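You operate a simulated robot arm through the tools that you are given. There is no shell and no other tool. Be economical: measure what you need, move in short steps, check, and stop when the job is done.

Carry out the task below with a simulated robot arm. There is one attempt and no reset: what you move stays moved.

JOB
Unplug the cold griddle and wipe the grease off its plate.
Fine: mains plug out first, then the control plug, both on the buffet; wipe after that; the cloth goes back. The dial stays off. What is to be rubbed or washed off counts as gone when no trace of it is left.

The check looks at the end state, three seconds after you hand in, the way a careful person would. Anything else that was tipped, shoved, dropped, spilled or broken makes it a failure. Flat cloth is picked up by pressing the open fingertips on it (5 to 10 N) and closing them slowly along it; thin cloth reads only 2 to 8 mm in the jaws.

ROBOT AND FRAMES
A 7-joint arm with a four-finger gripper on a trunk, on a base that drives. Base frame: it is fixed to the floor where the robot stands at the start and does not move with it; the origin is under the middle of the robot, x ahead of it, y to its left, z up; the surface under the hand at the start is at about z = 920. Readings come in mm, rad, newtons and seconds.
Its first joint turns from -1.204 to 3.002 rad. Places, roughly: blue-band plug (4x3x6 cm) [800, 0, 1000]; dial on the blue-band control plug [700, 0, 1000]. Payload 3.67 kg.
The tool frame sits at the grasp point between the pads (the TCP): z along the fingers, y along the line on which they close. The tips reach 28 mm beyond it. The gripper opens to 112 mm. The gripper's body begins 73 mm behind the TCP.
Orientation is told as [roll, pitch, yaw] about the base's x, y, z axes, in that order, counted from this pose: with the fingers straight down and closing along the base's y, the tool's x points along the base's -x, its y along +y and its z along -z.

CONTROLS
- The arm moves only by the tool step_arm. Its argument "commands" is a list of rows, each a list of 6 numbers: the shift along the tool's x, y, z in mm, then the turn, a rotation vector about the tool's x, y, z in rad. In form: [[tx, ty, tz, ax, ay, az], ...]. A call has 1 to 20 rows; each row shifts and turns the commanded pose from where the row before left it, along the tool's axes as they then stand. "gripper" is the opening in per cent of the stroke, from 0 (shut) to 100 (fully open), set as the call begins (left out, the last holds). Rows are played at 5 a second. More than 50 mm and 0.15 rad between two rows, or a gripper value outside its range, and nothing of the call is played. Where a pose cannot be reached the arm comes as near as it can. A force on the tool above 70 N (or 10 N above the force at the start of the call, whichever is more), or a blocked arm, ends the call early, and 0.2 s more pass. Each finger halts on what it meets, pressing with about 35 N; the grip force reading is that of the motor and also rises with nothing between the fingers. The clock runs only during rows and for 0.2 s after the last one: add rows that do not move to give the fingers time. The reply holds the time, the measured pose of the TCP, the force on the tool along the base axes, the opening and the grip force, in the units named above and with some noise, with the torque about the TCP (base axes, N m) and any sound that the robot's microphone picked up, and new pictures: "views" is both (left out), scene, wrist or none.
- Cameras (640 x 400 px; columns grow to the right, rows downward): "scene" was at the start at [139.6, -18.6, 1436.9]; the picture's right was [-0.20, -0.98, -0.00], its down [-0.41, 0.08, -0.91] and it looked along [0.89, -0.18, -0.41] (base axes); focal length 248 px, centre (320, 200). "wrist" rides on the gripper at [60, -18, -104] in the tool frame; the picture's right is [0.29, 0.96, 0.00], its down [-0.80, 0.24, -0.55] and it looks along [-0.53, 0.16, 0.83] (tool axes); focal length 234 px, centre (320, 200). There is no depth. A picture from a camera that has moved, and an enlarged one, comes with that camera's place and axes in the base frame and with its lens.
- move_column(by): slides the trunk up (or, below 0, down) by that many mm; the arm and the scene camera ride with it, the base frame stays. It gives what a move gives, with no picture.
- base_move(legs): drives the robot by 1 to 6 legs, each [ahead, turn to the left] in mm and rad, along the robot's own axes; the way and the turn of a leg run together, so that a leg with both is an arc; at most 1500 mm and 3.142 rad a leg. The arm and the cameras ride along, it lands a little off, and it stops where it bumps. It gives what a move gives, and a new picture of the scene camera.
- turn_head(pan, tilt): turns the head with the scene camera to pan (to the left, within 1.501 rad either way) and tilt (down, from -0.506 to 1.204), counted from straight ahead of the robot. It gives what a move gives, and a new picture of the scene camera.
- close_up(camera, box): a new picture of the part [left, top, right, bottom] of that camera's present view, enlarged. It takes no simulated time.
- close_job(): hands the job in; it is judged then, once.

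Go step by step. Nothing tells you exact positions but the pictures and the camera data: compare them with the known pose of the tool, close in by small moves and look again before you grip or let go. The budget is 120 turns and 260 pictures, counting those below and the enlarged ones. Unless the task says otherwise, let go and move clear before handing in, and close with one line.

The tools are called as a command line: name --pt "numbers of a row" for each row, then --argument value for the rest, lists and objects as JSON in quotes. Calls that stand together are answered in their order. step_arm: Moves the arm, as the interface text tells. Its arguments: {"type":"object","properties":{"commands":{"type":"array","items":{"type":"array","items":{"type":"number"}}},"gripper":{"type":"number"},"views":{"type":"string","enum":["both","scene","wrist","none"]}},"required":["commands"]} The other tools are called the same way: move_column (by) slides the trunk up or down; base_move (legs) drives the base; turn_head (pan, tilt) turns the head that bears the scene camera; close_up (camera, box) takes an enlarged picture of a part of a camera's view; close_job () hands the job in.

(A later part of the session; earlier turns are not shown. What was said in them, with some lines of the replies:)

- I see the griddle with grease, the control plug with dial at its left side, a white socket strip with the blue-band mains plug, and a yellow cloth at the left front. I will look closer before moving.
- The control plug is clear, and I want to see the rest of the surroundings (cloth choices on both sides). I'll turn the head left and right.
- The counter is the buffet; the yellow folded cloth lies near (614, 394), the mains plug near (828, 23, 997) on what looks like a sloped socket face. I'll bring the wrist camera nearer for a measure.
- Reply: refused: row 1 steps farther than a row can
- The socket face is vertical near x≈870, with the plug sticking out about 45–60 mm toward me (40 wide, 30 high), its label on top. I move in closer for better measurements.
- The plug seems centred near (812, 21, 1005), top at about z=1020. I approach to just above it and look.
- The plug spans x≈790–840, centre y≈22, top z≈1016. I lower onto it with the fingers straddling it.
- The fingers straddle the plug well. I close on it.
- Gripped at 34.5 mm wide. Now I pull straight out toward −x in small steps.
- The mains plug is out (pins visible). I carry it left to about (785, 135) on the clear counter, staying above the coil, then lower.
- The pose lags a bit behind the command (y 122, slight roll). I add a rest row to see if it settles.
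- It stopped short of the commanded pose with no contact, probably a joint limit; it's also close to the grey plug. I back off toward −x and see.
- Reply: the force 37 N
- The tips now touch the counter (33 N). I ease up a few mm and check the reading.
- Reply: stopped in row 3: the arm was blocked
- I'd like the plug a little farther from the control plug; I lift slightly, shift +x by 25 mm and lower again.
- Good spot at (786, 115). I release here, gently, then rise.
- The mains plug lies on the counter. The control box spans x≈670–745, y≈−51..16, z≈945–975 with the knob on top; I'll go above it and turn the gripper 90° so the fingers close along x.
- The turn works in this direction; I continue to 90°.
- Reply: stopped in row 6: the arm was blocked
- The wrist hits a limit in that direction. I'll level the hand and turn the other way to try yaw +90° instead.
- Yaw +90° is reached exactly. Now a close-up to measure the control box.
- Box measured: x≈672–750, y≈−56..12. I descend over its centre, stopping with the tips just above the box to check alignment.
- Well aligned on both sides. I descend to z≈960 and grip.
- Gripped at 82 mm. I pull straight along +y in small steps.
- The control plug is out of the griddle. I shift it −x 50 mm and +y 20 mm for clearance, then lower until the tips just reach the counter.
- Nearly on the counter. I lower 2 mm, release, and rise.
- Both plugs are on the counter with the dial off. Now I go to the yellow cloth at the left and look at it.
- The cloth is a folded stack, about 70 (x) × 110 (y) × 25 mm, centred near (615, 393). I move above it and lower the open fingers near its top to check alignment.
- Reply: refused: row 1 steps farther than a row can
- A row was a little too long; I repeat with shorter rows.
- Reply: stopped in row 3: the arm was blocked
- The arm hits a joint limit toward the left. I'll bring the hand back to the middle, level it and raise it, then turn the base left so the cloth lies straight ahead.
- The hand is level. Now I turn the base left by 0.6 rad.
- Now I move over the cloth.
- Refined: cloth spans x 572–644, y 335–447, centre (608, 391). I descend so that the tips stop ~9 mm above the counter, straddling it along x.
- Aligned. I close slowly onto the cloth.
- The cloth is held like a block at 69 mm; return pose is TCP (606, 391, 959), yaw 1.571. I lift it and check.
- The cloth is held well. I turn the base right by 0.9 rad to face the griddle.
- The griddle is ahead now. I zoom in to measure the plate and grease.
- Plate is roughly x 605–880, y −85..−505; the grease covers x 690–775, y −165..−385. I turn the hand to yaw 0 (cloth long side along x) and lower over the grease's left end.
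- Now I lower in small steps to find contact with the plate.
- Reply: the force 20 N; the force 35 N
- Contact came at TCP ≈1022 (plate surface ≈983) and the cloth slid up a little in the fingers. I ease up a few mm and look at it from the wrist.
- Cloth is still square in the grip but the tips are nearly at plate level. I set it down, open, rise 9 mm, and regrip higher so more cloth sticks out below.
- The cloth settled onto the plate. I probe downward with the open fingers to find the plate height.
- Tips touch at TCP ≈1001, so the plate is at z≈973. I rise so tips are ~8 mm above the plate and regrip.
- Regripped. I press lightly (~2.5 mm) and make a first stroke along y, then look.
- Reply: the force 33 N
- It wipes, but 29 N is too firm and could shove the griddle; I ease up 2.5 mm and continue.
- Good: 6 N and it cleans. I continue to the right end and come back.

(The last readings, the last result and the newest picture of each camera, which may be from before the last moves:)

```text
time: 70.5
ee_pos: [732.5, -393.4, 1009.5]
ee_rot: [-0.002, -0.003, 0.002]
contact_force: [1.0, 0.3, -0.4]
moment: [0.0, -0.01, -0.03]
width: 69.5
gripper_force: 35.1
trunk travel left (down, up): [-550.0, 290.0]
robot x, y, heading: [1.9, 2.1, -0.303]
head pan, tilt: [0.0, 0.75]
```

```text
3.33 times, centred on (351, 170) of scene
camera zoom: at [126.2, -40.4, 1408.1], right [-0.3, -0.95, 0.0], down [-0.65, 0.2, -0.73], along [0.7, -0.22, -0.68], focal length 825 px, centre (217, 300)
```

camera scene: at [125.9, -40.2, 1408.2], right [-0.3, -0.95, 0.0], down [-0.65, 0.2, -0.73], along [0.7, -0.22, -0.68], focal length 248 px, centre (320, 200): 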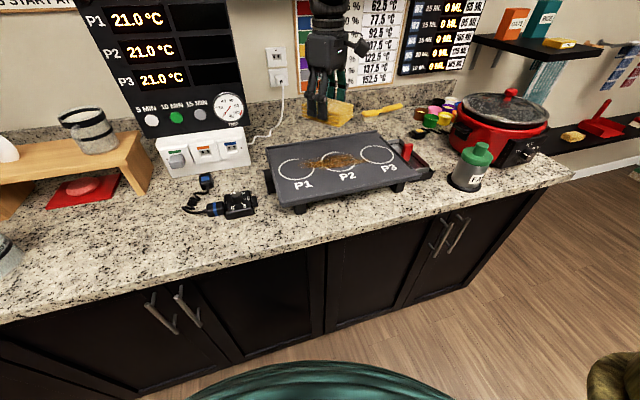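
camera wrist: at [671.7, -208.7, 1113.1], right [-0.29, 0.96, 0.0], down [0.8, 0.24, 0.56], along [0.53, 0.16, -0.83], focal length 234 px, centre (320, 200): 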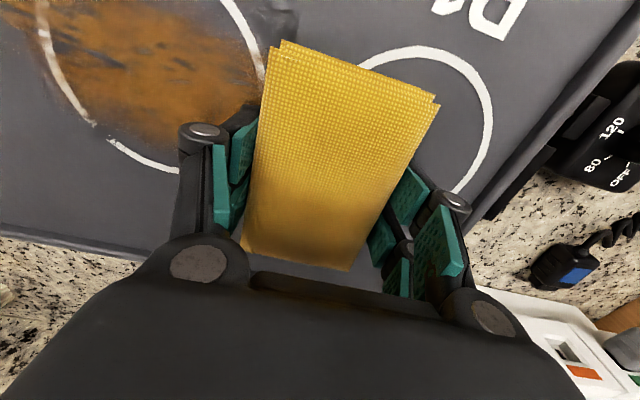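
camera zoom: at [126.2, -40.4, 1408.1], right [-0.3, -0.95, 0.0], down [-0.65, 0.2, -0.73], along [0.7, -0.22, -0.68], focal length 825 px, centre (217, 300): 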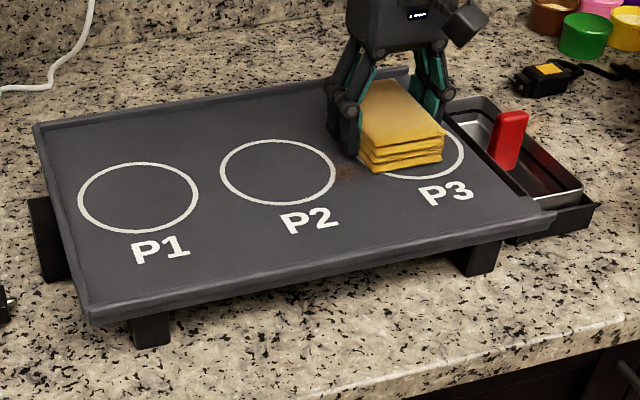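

Only a faint trace remains between P2 and P3, where the pressure faded. I press again and stroke back across.

step_arm --pt "0 0 3 0 0 0" --pt "0 0 0 0 0 0" --views "none"

step_arm --pt "0 12 0 0 0 0" --pt "0 12 0 0 0 0" --pt "0 12 0 0 0 0" --pt "0 12 0 0 0 0" --pt "0 12 0 0 0 0" --pt "0 0 0 0 0 0" --views "none"

close_up --camera "scene" --box '[256, 110, 446, 230]'

```text
time: 71.1
ee_pos: [732.3, -392.0, 1008.9]
ee_rot: [-0.002, -0.009, -0.001]
contact_force: [4.6, -3.8, 21.7]
moment: [0.03, 0.67, 0.04]
width: 69.4
gripper_force: 35.1
trunk travel left (down, up): [-550.0, 290.0]
robot x, y, heading: [-2.3, 0.9, -0.303]
head pan, tilt: [0.0, 0.75]
```

```text
time: 72.5
ee_pos: [730.9, -333.8, 1006.3]
ee_rot: [-0.001, -0.006, 0.002]
contact_force: [-1.6, -22.4, 33.3]
moment: [-0.93, -0.15, -0.06]
width: 69.6
gripper_force: 34.9
trunk travel left (down, up): [-550.0, 290.0]
robot x, y, heading: [0.7, 1.9, -0.298]
head pan, tilt: [0.0, 0.75]
```

```text
3.33 times, centred on (351, 170) of scene
camera zoom: at [123.3, -41.0, 1408.5], right [-0.3, -0.95, 0.0], down [-0.65, 0.2, -0.73], along [0.7, -0.22, -0.68], focal length 825 px, centre (217, 300)
```

zoom: 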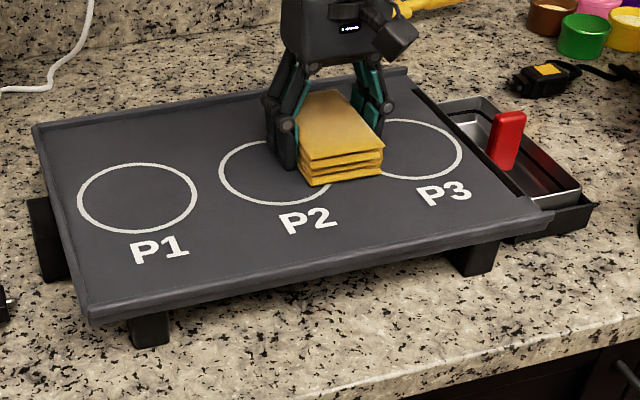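

I ease the pressure and continue the stroke back, then a further pass at ~10 N.

step_arm --pt "0 0 -2 0 0 0" --pt "0 12 0 0 0 0" --pt "0 12 0 0 0 0" --pt "0 12 0 0 0 0" --pt "0 12 0 0 0 0" --pt "0 12 0 0 0 0" --pt "0 12 0 0 0 0" --pt "0 0 0 0 0 0" --views "none"

step_arm --pt "0 -12 0 0 0 0" --pt "0 -12 0 0 0 0" --pt "0 -12 0 0 0 0" --pt "0 -12 0 0 0 0" --pt "0 -12 0 0 0 0" --pt "0 -12 0 0 0 0" --pt "0 -12 0 0 0 0" --pt "0 -12 0 0 0 0" --pt "0 0 0 0 0 0" --views "none"

close_up --camera "scene" --box '[256, 110, 446, 230]'

```text
time: 74.3
ee_pos: [731.5, -260.4, 1006.8]
ee_rot: [-0.003, -0.002, 0.002]
contact_force: [-0.6, 0.0, 1.8]
moment: [-0.03, -0.06, -0.02]
width: 69.3
gripper_force: 35.4
trunk travel left (down, up): [-550.0, 290.0]
robot x, y, heading: [1.7, -3.3, -0.303]
head pan, tilt: [0.0, 0.75]
```

```text
time: 76.3
ee_pos: [731.8, -357.4, 1007.7]
ee_rot: [-0.002, -0.004, 0.001]
contact_force: [0.7, 0.3, 0.4]
moment: [0.01, -0.01, 0.0]
width: 69.3
gripper_force: 34.8
trunk travel left (down, up): [-550.0, 290.0]
robot x, y, heading: [-1.2, -0.6, -0.305]
head pan, tilt: [0.0, 0.75]
```

```text
3.33 times, centred on (351, 170) of scene
camera zoom: at [126.1, -39.9, 1408.2], right [-0.3, -0.95, 0.0], down [-0.65, 0.2, -0.73], along [0.7, -0.22, -0.68], focal length 825 px, centre (217, 300)
```

zoom: 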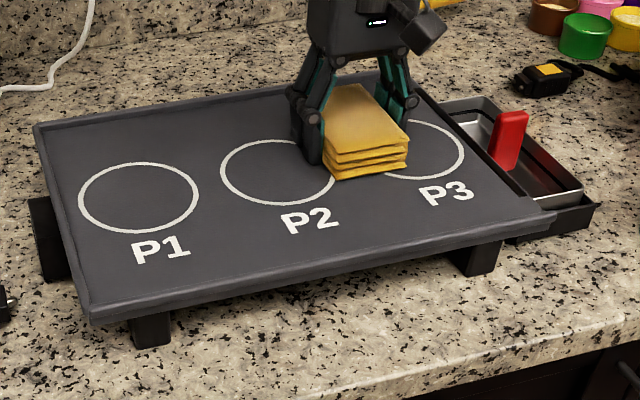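

It looks clean and the griddle hasn't moved. I lift away and inspect closely.

step_arm --pt "0 0 -30 0 0 0" --pt "0 0 -40 0 0 0" --pt "0 0 -45 0 0 0" --pt "0 0 -45 0 0 0" --pt "0 0 0 0 0 0" --views "wrist"

close_up --camera "scene" --box '[275, 135, 355, 185]'

close_up --camera "scene" --box '[335, 130, 415, 180]'

```text
time: 77.5
ee_pos: [732.1, -355.9, 1168.0]
ee_rot: [-0.003, -0.003, 0.003]
contact_force: [0.1, -0.1, -0.4]
moment: [0.02, 0.04, 0.01]
width: 69.2
gripper_force: 34.7
trunk travel left (down, up): [-550.0, 290.0]
robot x, y, heading: [-0.1, -0.9, -0.299]
head pan, tilt: [0.0, 0.75]
camera wrist: at [672.0, -374.5, 1271.7], right [-0.29, 0.96, 0.0], down [0.8, 0.24, 0.56], along [0.53, 0.16, -0.83], focal length 234 px, centre (320, 200)
```

wrist: 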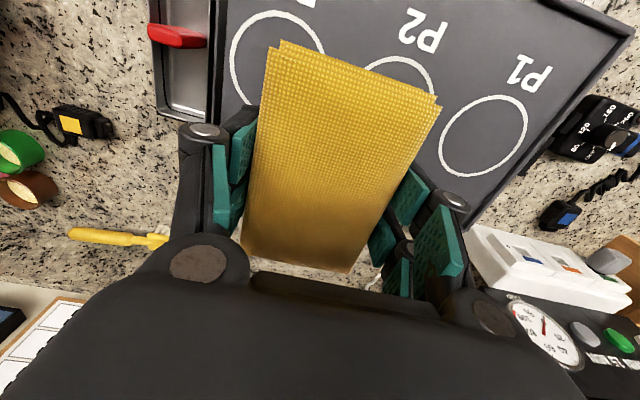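

```text
8.00 times, centred on (315, 160) of scene
camera zoom: at [126.6, -40.5, 1408.1], right [-0.3, -0.95, 0.0], down [-0.65, 0.2, -0.73], along [0.7, -0.22, -0.68], focal length 1980 px, centre (360, 520)
```

zoom: 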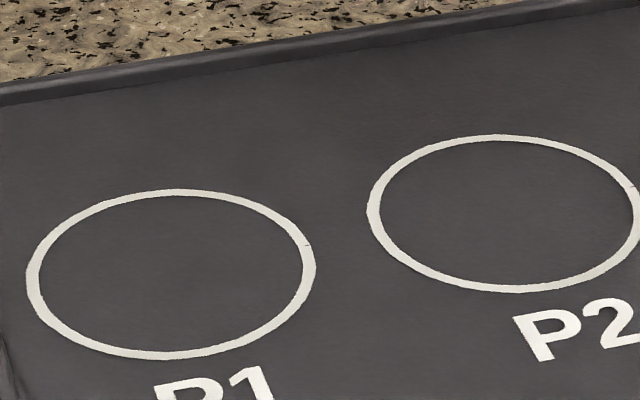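

```text
8.00 times, centred on (375, 155) of scene
camera zoom: at [126.6, -40.5, 1408.1], right [-0.3, -0.95, 0.0], down [-0.65, 0.2, -0.73], along [0.7, -0.22, -0.68], focal length 1980 px, centre (-120, 560)
```

zoom: 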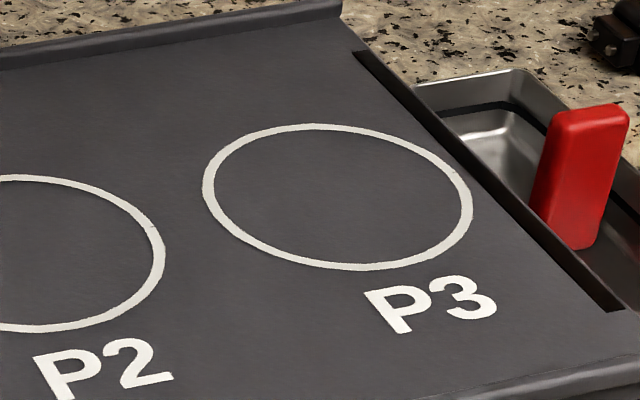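

The plate is clean with no trace visible. I retract and turn the hand to the carrying pose, then turn the base back left.

step_arm --pt "20 33 -5 0 0 0" --pt "20 33 0 0 0 0" --pt "20 33 0 0 0 0" --pt "10 33 0 0 0 0" --pt "0 0 0 0 0 -0.135" --pt "0 0 0 0 0 -0.135" --pt "0 0 0 0 0 -0.135" --pt "0 0 0 0 0 -0.135" --pt "0 0 0 0 0 -0.135" --pt "0 0 0 0 0 0" --views "none"

base_move --legs '[[0, 0.9]]'

```text
time: 79.7
ee_pos: [662.1, -225.1, 1172.1]
ee_rot: [-0.002, -0.002, 0.678]
contact_force: [-0.6, 0.7, -0.5]
moment: [-0.03, 0.0, 0.0]
width: 69.4
gripper_force: 35.3
trunk travel left (down, up): [-550.0, 290.0]
robot x, y, heading: [1.3, -1.8, -0.304]
head pan, tilt: [0.0, 0.75]
```

```text
time: 82.4
ee_pos: [589.4, 376.3, 1171.9]
ee_rot: [-0.003, -0.002, 1.57]
contact_force: [-1.2, 0.4, -0.9]
moment: [0.01, -0.02, -0.02]
width: 69.1
gripper_force: 34.7
trunk travel left (down, up): [-550.0, 290.0]
robot x, y, heading: [-1.9, -2.3, 0.59]
head pan, tilt: [0.0, 0.75]
camera scene: at [109.8, 74.2, 1408.2], right [0.56, -0.83, 0.0], down [-0.57, -0.38, -0.73], along [0.61, 0.41, -0.68], focal length 248 px, centre (320, 200)
```

scene: 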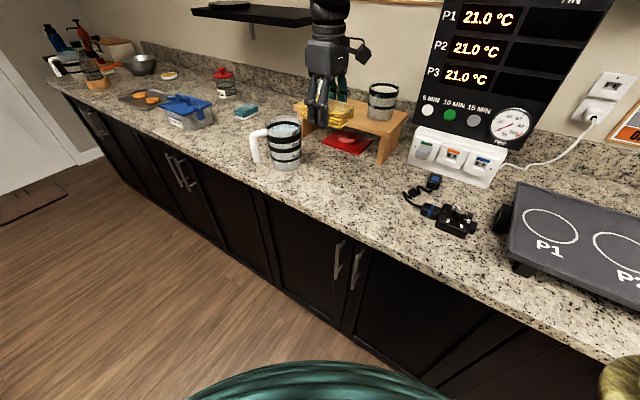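

Base is back. I move to the original cloth spot (606, 391) and lower.

step_arm --pt "-16 -17 40 0 0 0" --pt "0 0 45 0 0 0" --pt "0 0 45 0 0 0" --pt "0 0 45 0 0 0" --pt "0 0 32 0 0 0" --pt "0 0 0 0 0 0" --views "wrist"

close_up --camera "scene" --box '[240, 120, 400, 220]'

```text
time: 83.8
ee_pos: [607.1, 391.6, 964.6]
ee_rot: [-0.004, -0.001, 1.572]
contact_force: [0.3, -0.6, -1.2]
moment: [0.05, -0.03, 0.03]
width: 69.3
gripper_force: 35.2
trunk travel left (down, up): [-550.0, 290.0]
robot x, y, heading: [0.3, -1.1, 0.593]
head pan, tilt: [0.0, 0.75]
camera wrist: at [624.1, 332.2, 1069.2], right [-0.96, -0.29, 0.0], down [-0.24, 0.8, 0.55], along [-0.16, 0.53, -0.83], focal length 234 px, centre (320, 200)
```

wrist: 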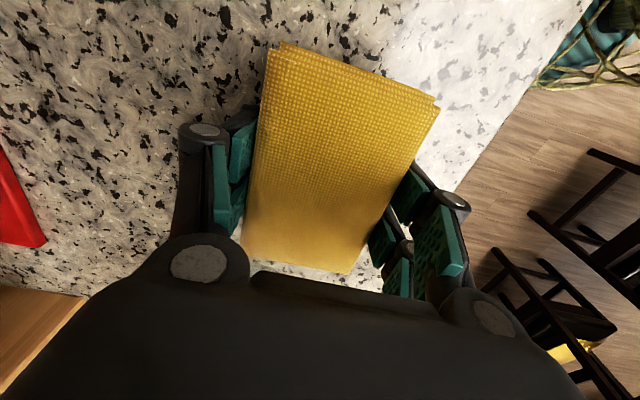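

```text
4.00 times, centred on (320, 170) of scene
camera zoom: at [109.5, 73.4, 1408.3], right [0.56, -0.83, 0.0], down [-0.57, -0.38, -0.73], along [0.61, 0.41, -0.68], focal length 990 px, centre (320, 320)
```

zoom: 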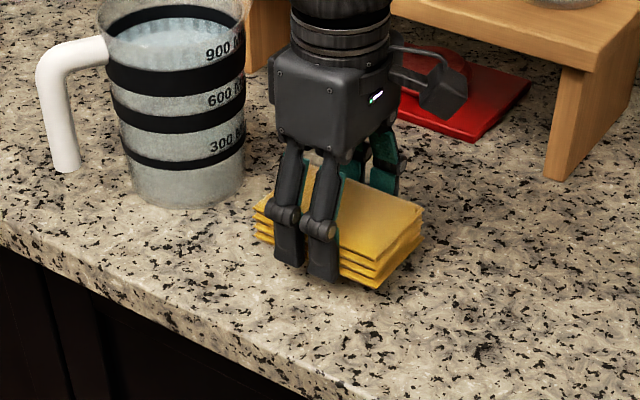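

Right over its spot, a few mm above the counter. I lower to touch.

step_arm --pt "0 0 4 0 0 0" --pt "0 0 0 0 0 0" --views "none"

step_arm --pt "0 0 3 0 0 0" --pt "0 0 0 0 0 0" --views "none"

```text
time: 84.4
ee_pos: [607.2, 392.4, 960.5]
ee_rot: [-0.003, -0.001, 1.571]
contact_force: [-0.1, -0.2, -0.2]
moment: [-0.01, -0.02, 0.06]
width: 69.1
gripper_force: 35.2
trunk travel left (down, up): [-550.0, 290.0]
robot x, y, heading: [0.3, 1.4, 0.595]
head pan, tilt: [0.0, 0.75]
```

```text
time: 85.0
ee_pos: [607.0, 391.6, 958.4]
ee_rot: [-0.004, -0.001, 1.57]
contact_force: [-0.1, 0.3, -1.3]
moment: [-0.04, 0.0, 0.0]
width: 69.3
gripper_force: 34.9
trunk travel left (down, up): [-550.0, 290.0]
robot x, y, heading: [-0.7, -0.8, 0.593]
head pan, tilt: [0.0, 0.75]
```

step_arm --pt "0 0 2.5 0 0 0" --pt "0 0 0 0 0 0" --views "none"

close_up --camera "scene" --box '[280, 160, 360, 210]'

```text
time: 85.6
ee_pos: [608.5, 392.4, 956.6]
ee_rot: [-0.004, -0.002, 1.57]
contact_force: [0.9, -0.1, -1.2]
moment: [0.0, -0.01, 0.0]
width: 69.2
gripper_force: 35.5
trunk travel left (down, up): [-550.0, 290.0]
robot x, y, heading: [-0.2, -2.7, 0.594]
head pan, tilt: [0.0, 0.75]
```

```text
8.00 times, centred on (320, 185) of scene
camera zoom: at [109.8, 73.9, 1408.2], right [0.56, -0.83, 0.0], down [-0.57, -0.38, -0.73], along [0.61, 0.41, -0.68], focal length 1980 px, centre (320, 320)
```

zoom: 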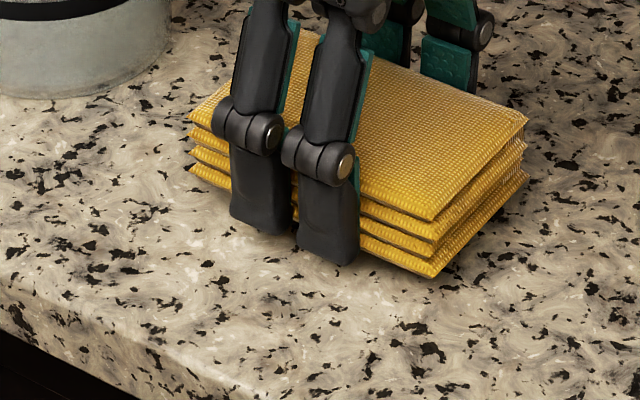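

step_arm --pt "0 0 2.5 0 0 0" --pt "0 0 0 0 0 0" --views "none"

step_arm --pt "0 0 1.5 0 0 0" --pt "0 0 0 0 0 0" --views "none"

```text
time: 86.2
ee_pos: [607.0, 392.0, 953.2]
ee_rot: [-0.003, -0.001, 1.571]
contact_force: [0.0, 0.0, -0.7]
moment: [0.01, -0.02, 0.03]
width: 69.4
gripper_force: 35.3
trunk travel left (down, up): [-550.0, 290.0]
robot x, y, heading: [-1.1, 1.2, 0.59]
head pan, tilt: [0.0, 0.75]
```

```text
time: 86.8
ee_pos: [606.6, 391.9, 951.8]
ee_rot: [-0.002, -0.002, 1.571]
contact_force: [-0.1, 0.2, -0.5]
moment: [-0.03, -0.01, -0.01]
width: 69.3
gripper_force: 35.1
trunk travel left (down, up): [-550.0, 290.0]
robot x, y, heading: [1.2, -0.2, 0.592]
head pan, tilt: [0.0, 0.75]
```

The tips are about 2 mm off the counter, so I release here and rise.

step_arm --pt "0 0 0 0 0 0" --pt "0 0 0 0 0 0" --gripper 90 --views "none"

step_arm --pt "0 0 -15 0 0 0" --pt "0 0 -35 0 0 0" --pt "0 0 -45 0 0 0" --pt "0 0 -45 0 0 0" --pt "0 0 -45 0 0 0" --pt "0 0 0 0 0 0" --views "both"

close_up --camera "scene" --box '[240, 120, 400, 220]'

```text
time: 87.4
ee_pos: [607.7, 391.0, 952.4]
ee_rot: [-0.004, -0.001, 1.57]
contact_force: [0.8, 0.0, -0.3]
moment: [0.0, -0.04, 0.0]
width: 100.8
gripper_force: 0.0
trunk travel left (down, up): [-550.0, 290.0]
robot x, y, heading: [-3.7, -1.3, 0.596]
head pan, tilt: [0.0, 0.75]
```

```text
time: 88.8
ee_pos: [606.4, 392.3, 1136.0]
ee_rot: [-0.002, 0.0, 1.571]
contact_force: [0.3, 0.5, 0.9]
moment: [-0.02, 0.01, -0.02]
width: 100.8
gripper_force: 0.0
trunk travel left (down, up): [-550.0, 290.0]
robot x, y, heading: [-1.9, 2.4, 0.593]
head pan, tilt: [0.0, 0.75]
camera scene: at [110.5, 74.3, 1408.1], right [0.56, -0.83, 0.0], down [-0.57, -0.38, -0.73], along [0.61, 0.41, -0.68], focal length 248 px, centre (320, 200)
camera wrist: at [624.2, 332.0, 1240.7], right [-0.96, -0.29, 0.0], down [-0.24, 0.8, 0.55], along [-0.16, 0.53, -0.83], focal length 234 px, centre (320, 200)
```

scene: 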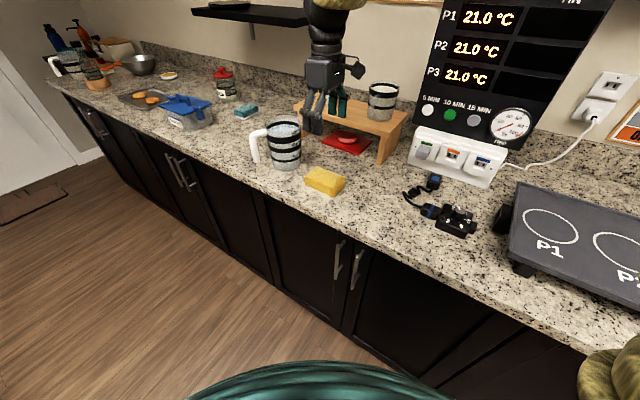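
wrist: 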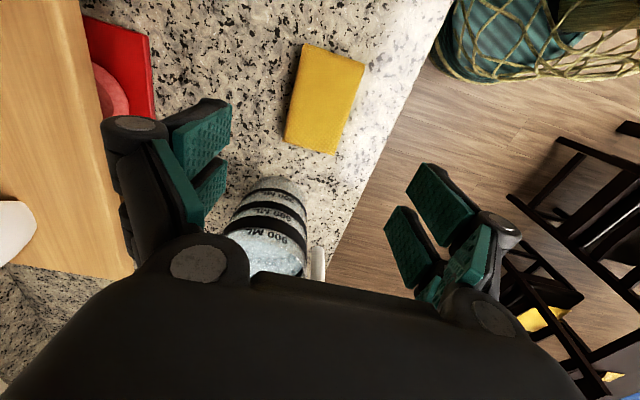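

```text
4.00 times, centred on (320, 170) of scene
camera zoom: at [110.5, 74.3, 1408.1], right [0.56, -0.83, 0.0], down [-0.57, -0.38, -0.73], along [0.61, 0.41, -0.68], focal length 990 px, centre (320, 320)
```

zoom: 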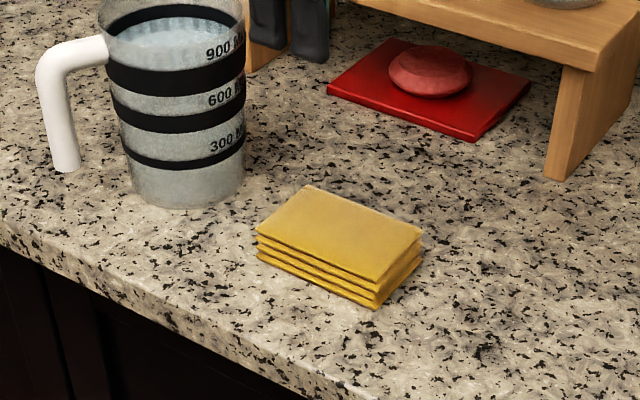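

The cloth is back in its place. One last look at the plate and plugs from here.

turn_head --pan -0.8 --tilt 0.6

close_up --camera "scene" --box '[180, 140, 420, 290]'

```text
time: 90.0
ee_pos: [607.0, 391.3, 1137.3]
ee_rot: [-0.004, -0.003, 1.569]
contact_force: [0.2, -0.4, -0.4]
moment: [0.0, 0.0, 0.04]
width: 100.8
gripper_force: 0.0
trunk travel left (down, up): [-550.0, 290.0]
robot x, y, heading: [0.2, 1.7, 0.587]
head pan, tilt: [-0.799, 0.6]
camera scene: at [127.7, 9.5, 1421.0], right [-0.2, -0.98, 0.0], down [-0.55, 0.12, -0.82], along [0.81, -0.17, -0.57], focal length 248 px, centre (320, 200)
```

scene: 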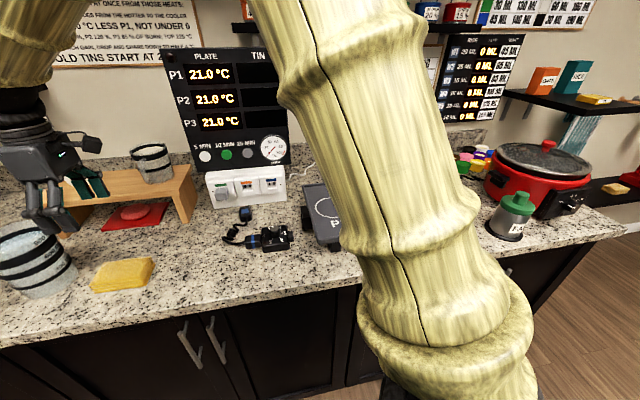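

```text
2.67 times, centred on (300, 215) of scene
camera zoom: at [127.7, 9.5, 1421.0], right [-0.2, -0.98, 0.0], down [-0.55, 0.12, -0.82], along [0.81, -0.17, -0.57], focal length 660 px, centre (373, 160)
```

zoom: 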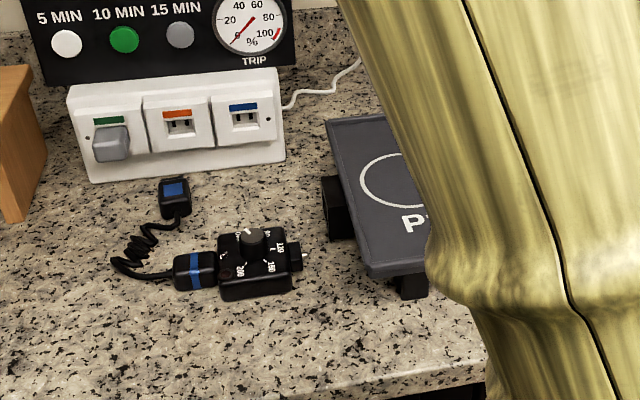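

Both plugs lie on the buffet, the dial is off, the plate is clean, the cloth is back and the gripper is empty and clear. I hand in.

close_job

```text
The job is handed in.
```

The griddle is unplugged, mains plug first and then the control plug. Both plugs are on the buffet with the dial still off. The plate is wiped clean of grease and the cloth is back in its place.
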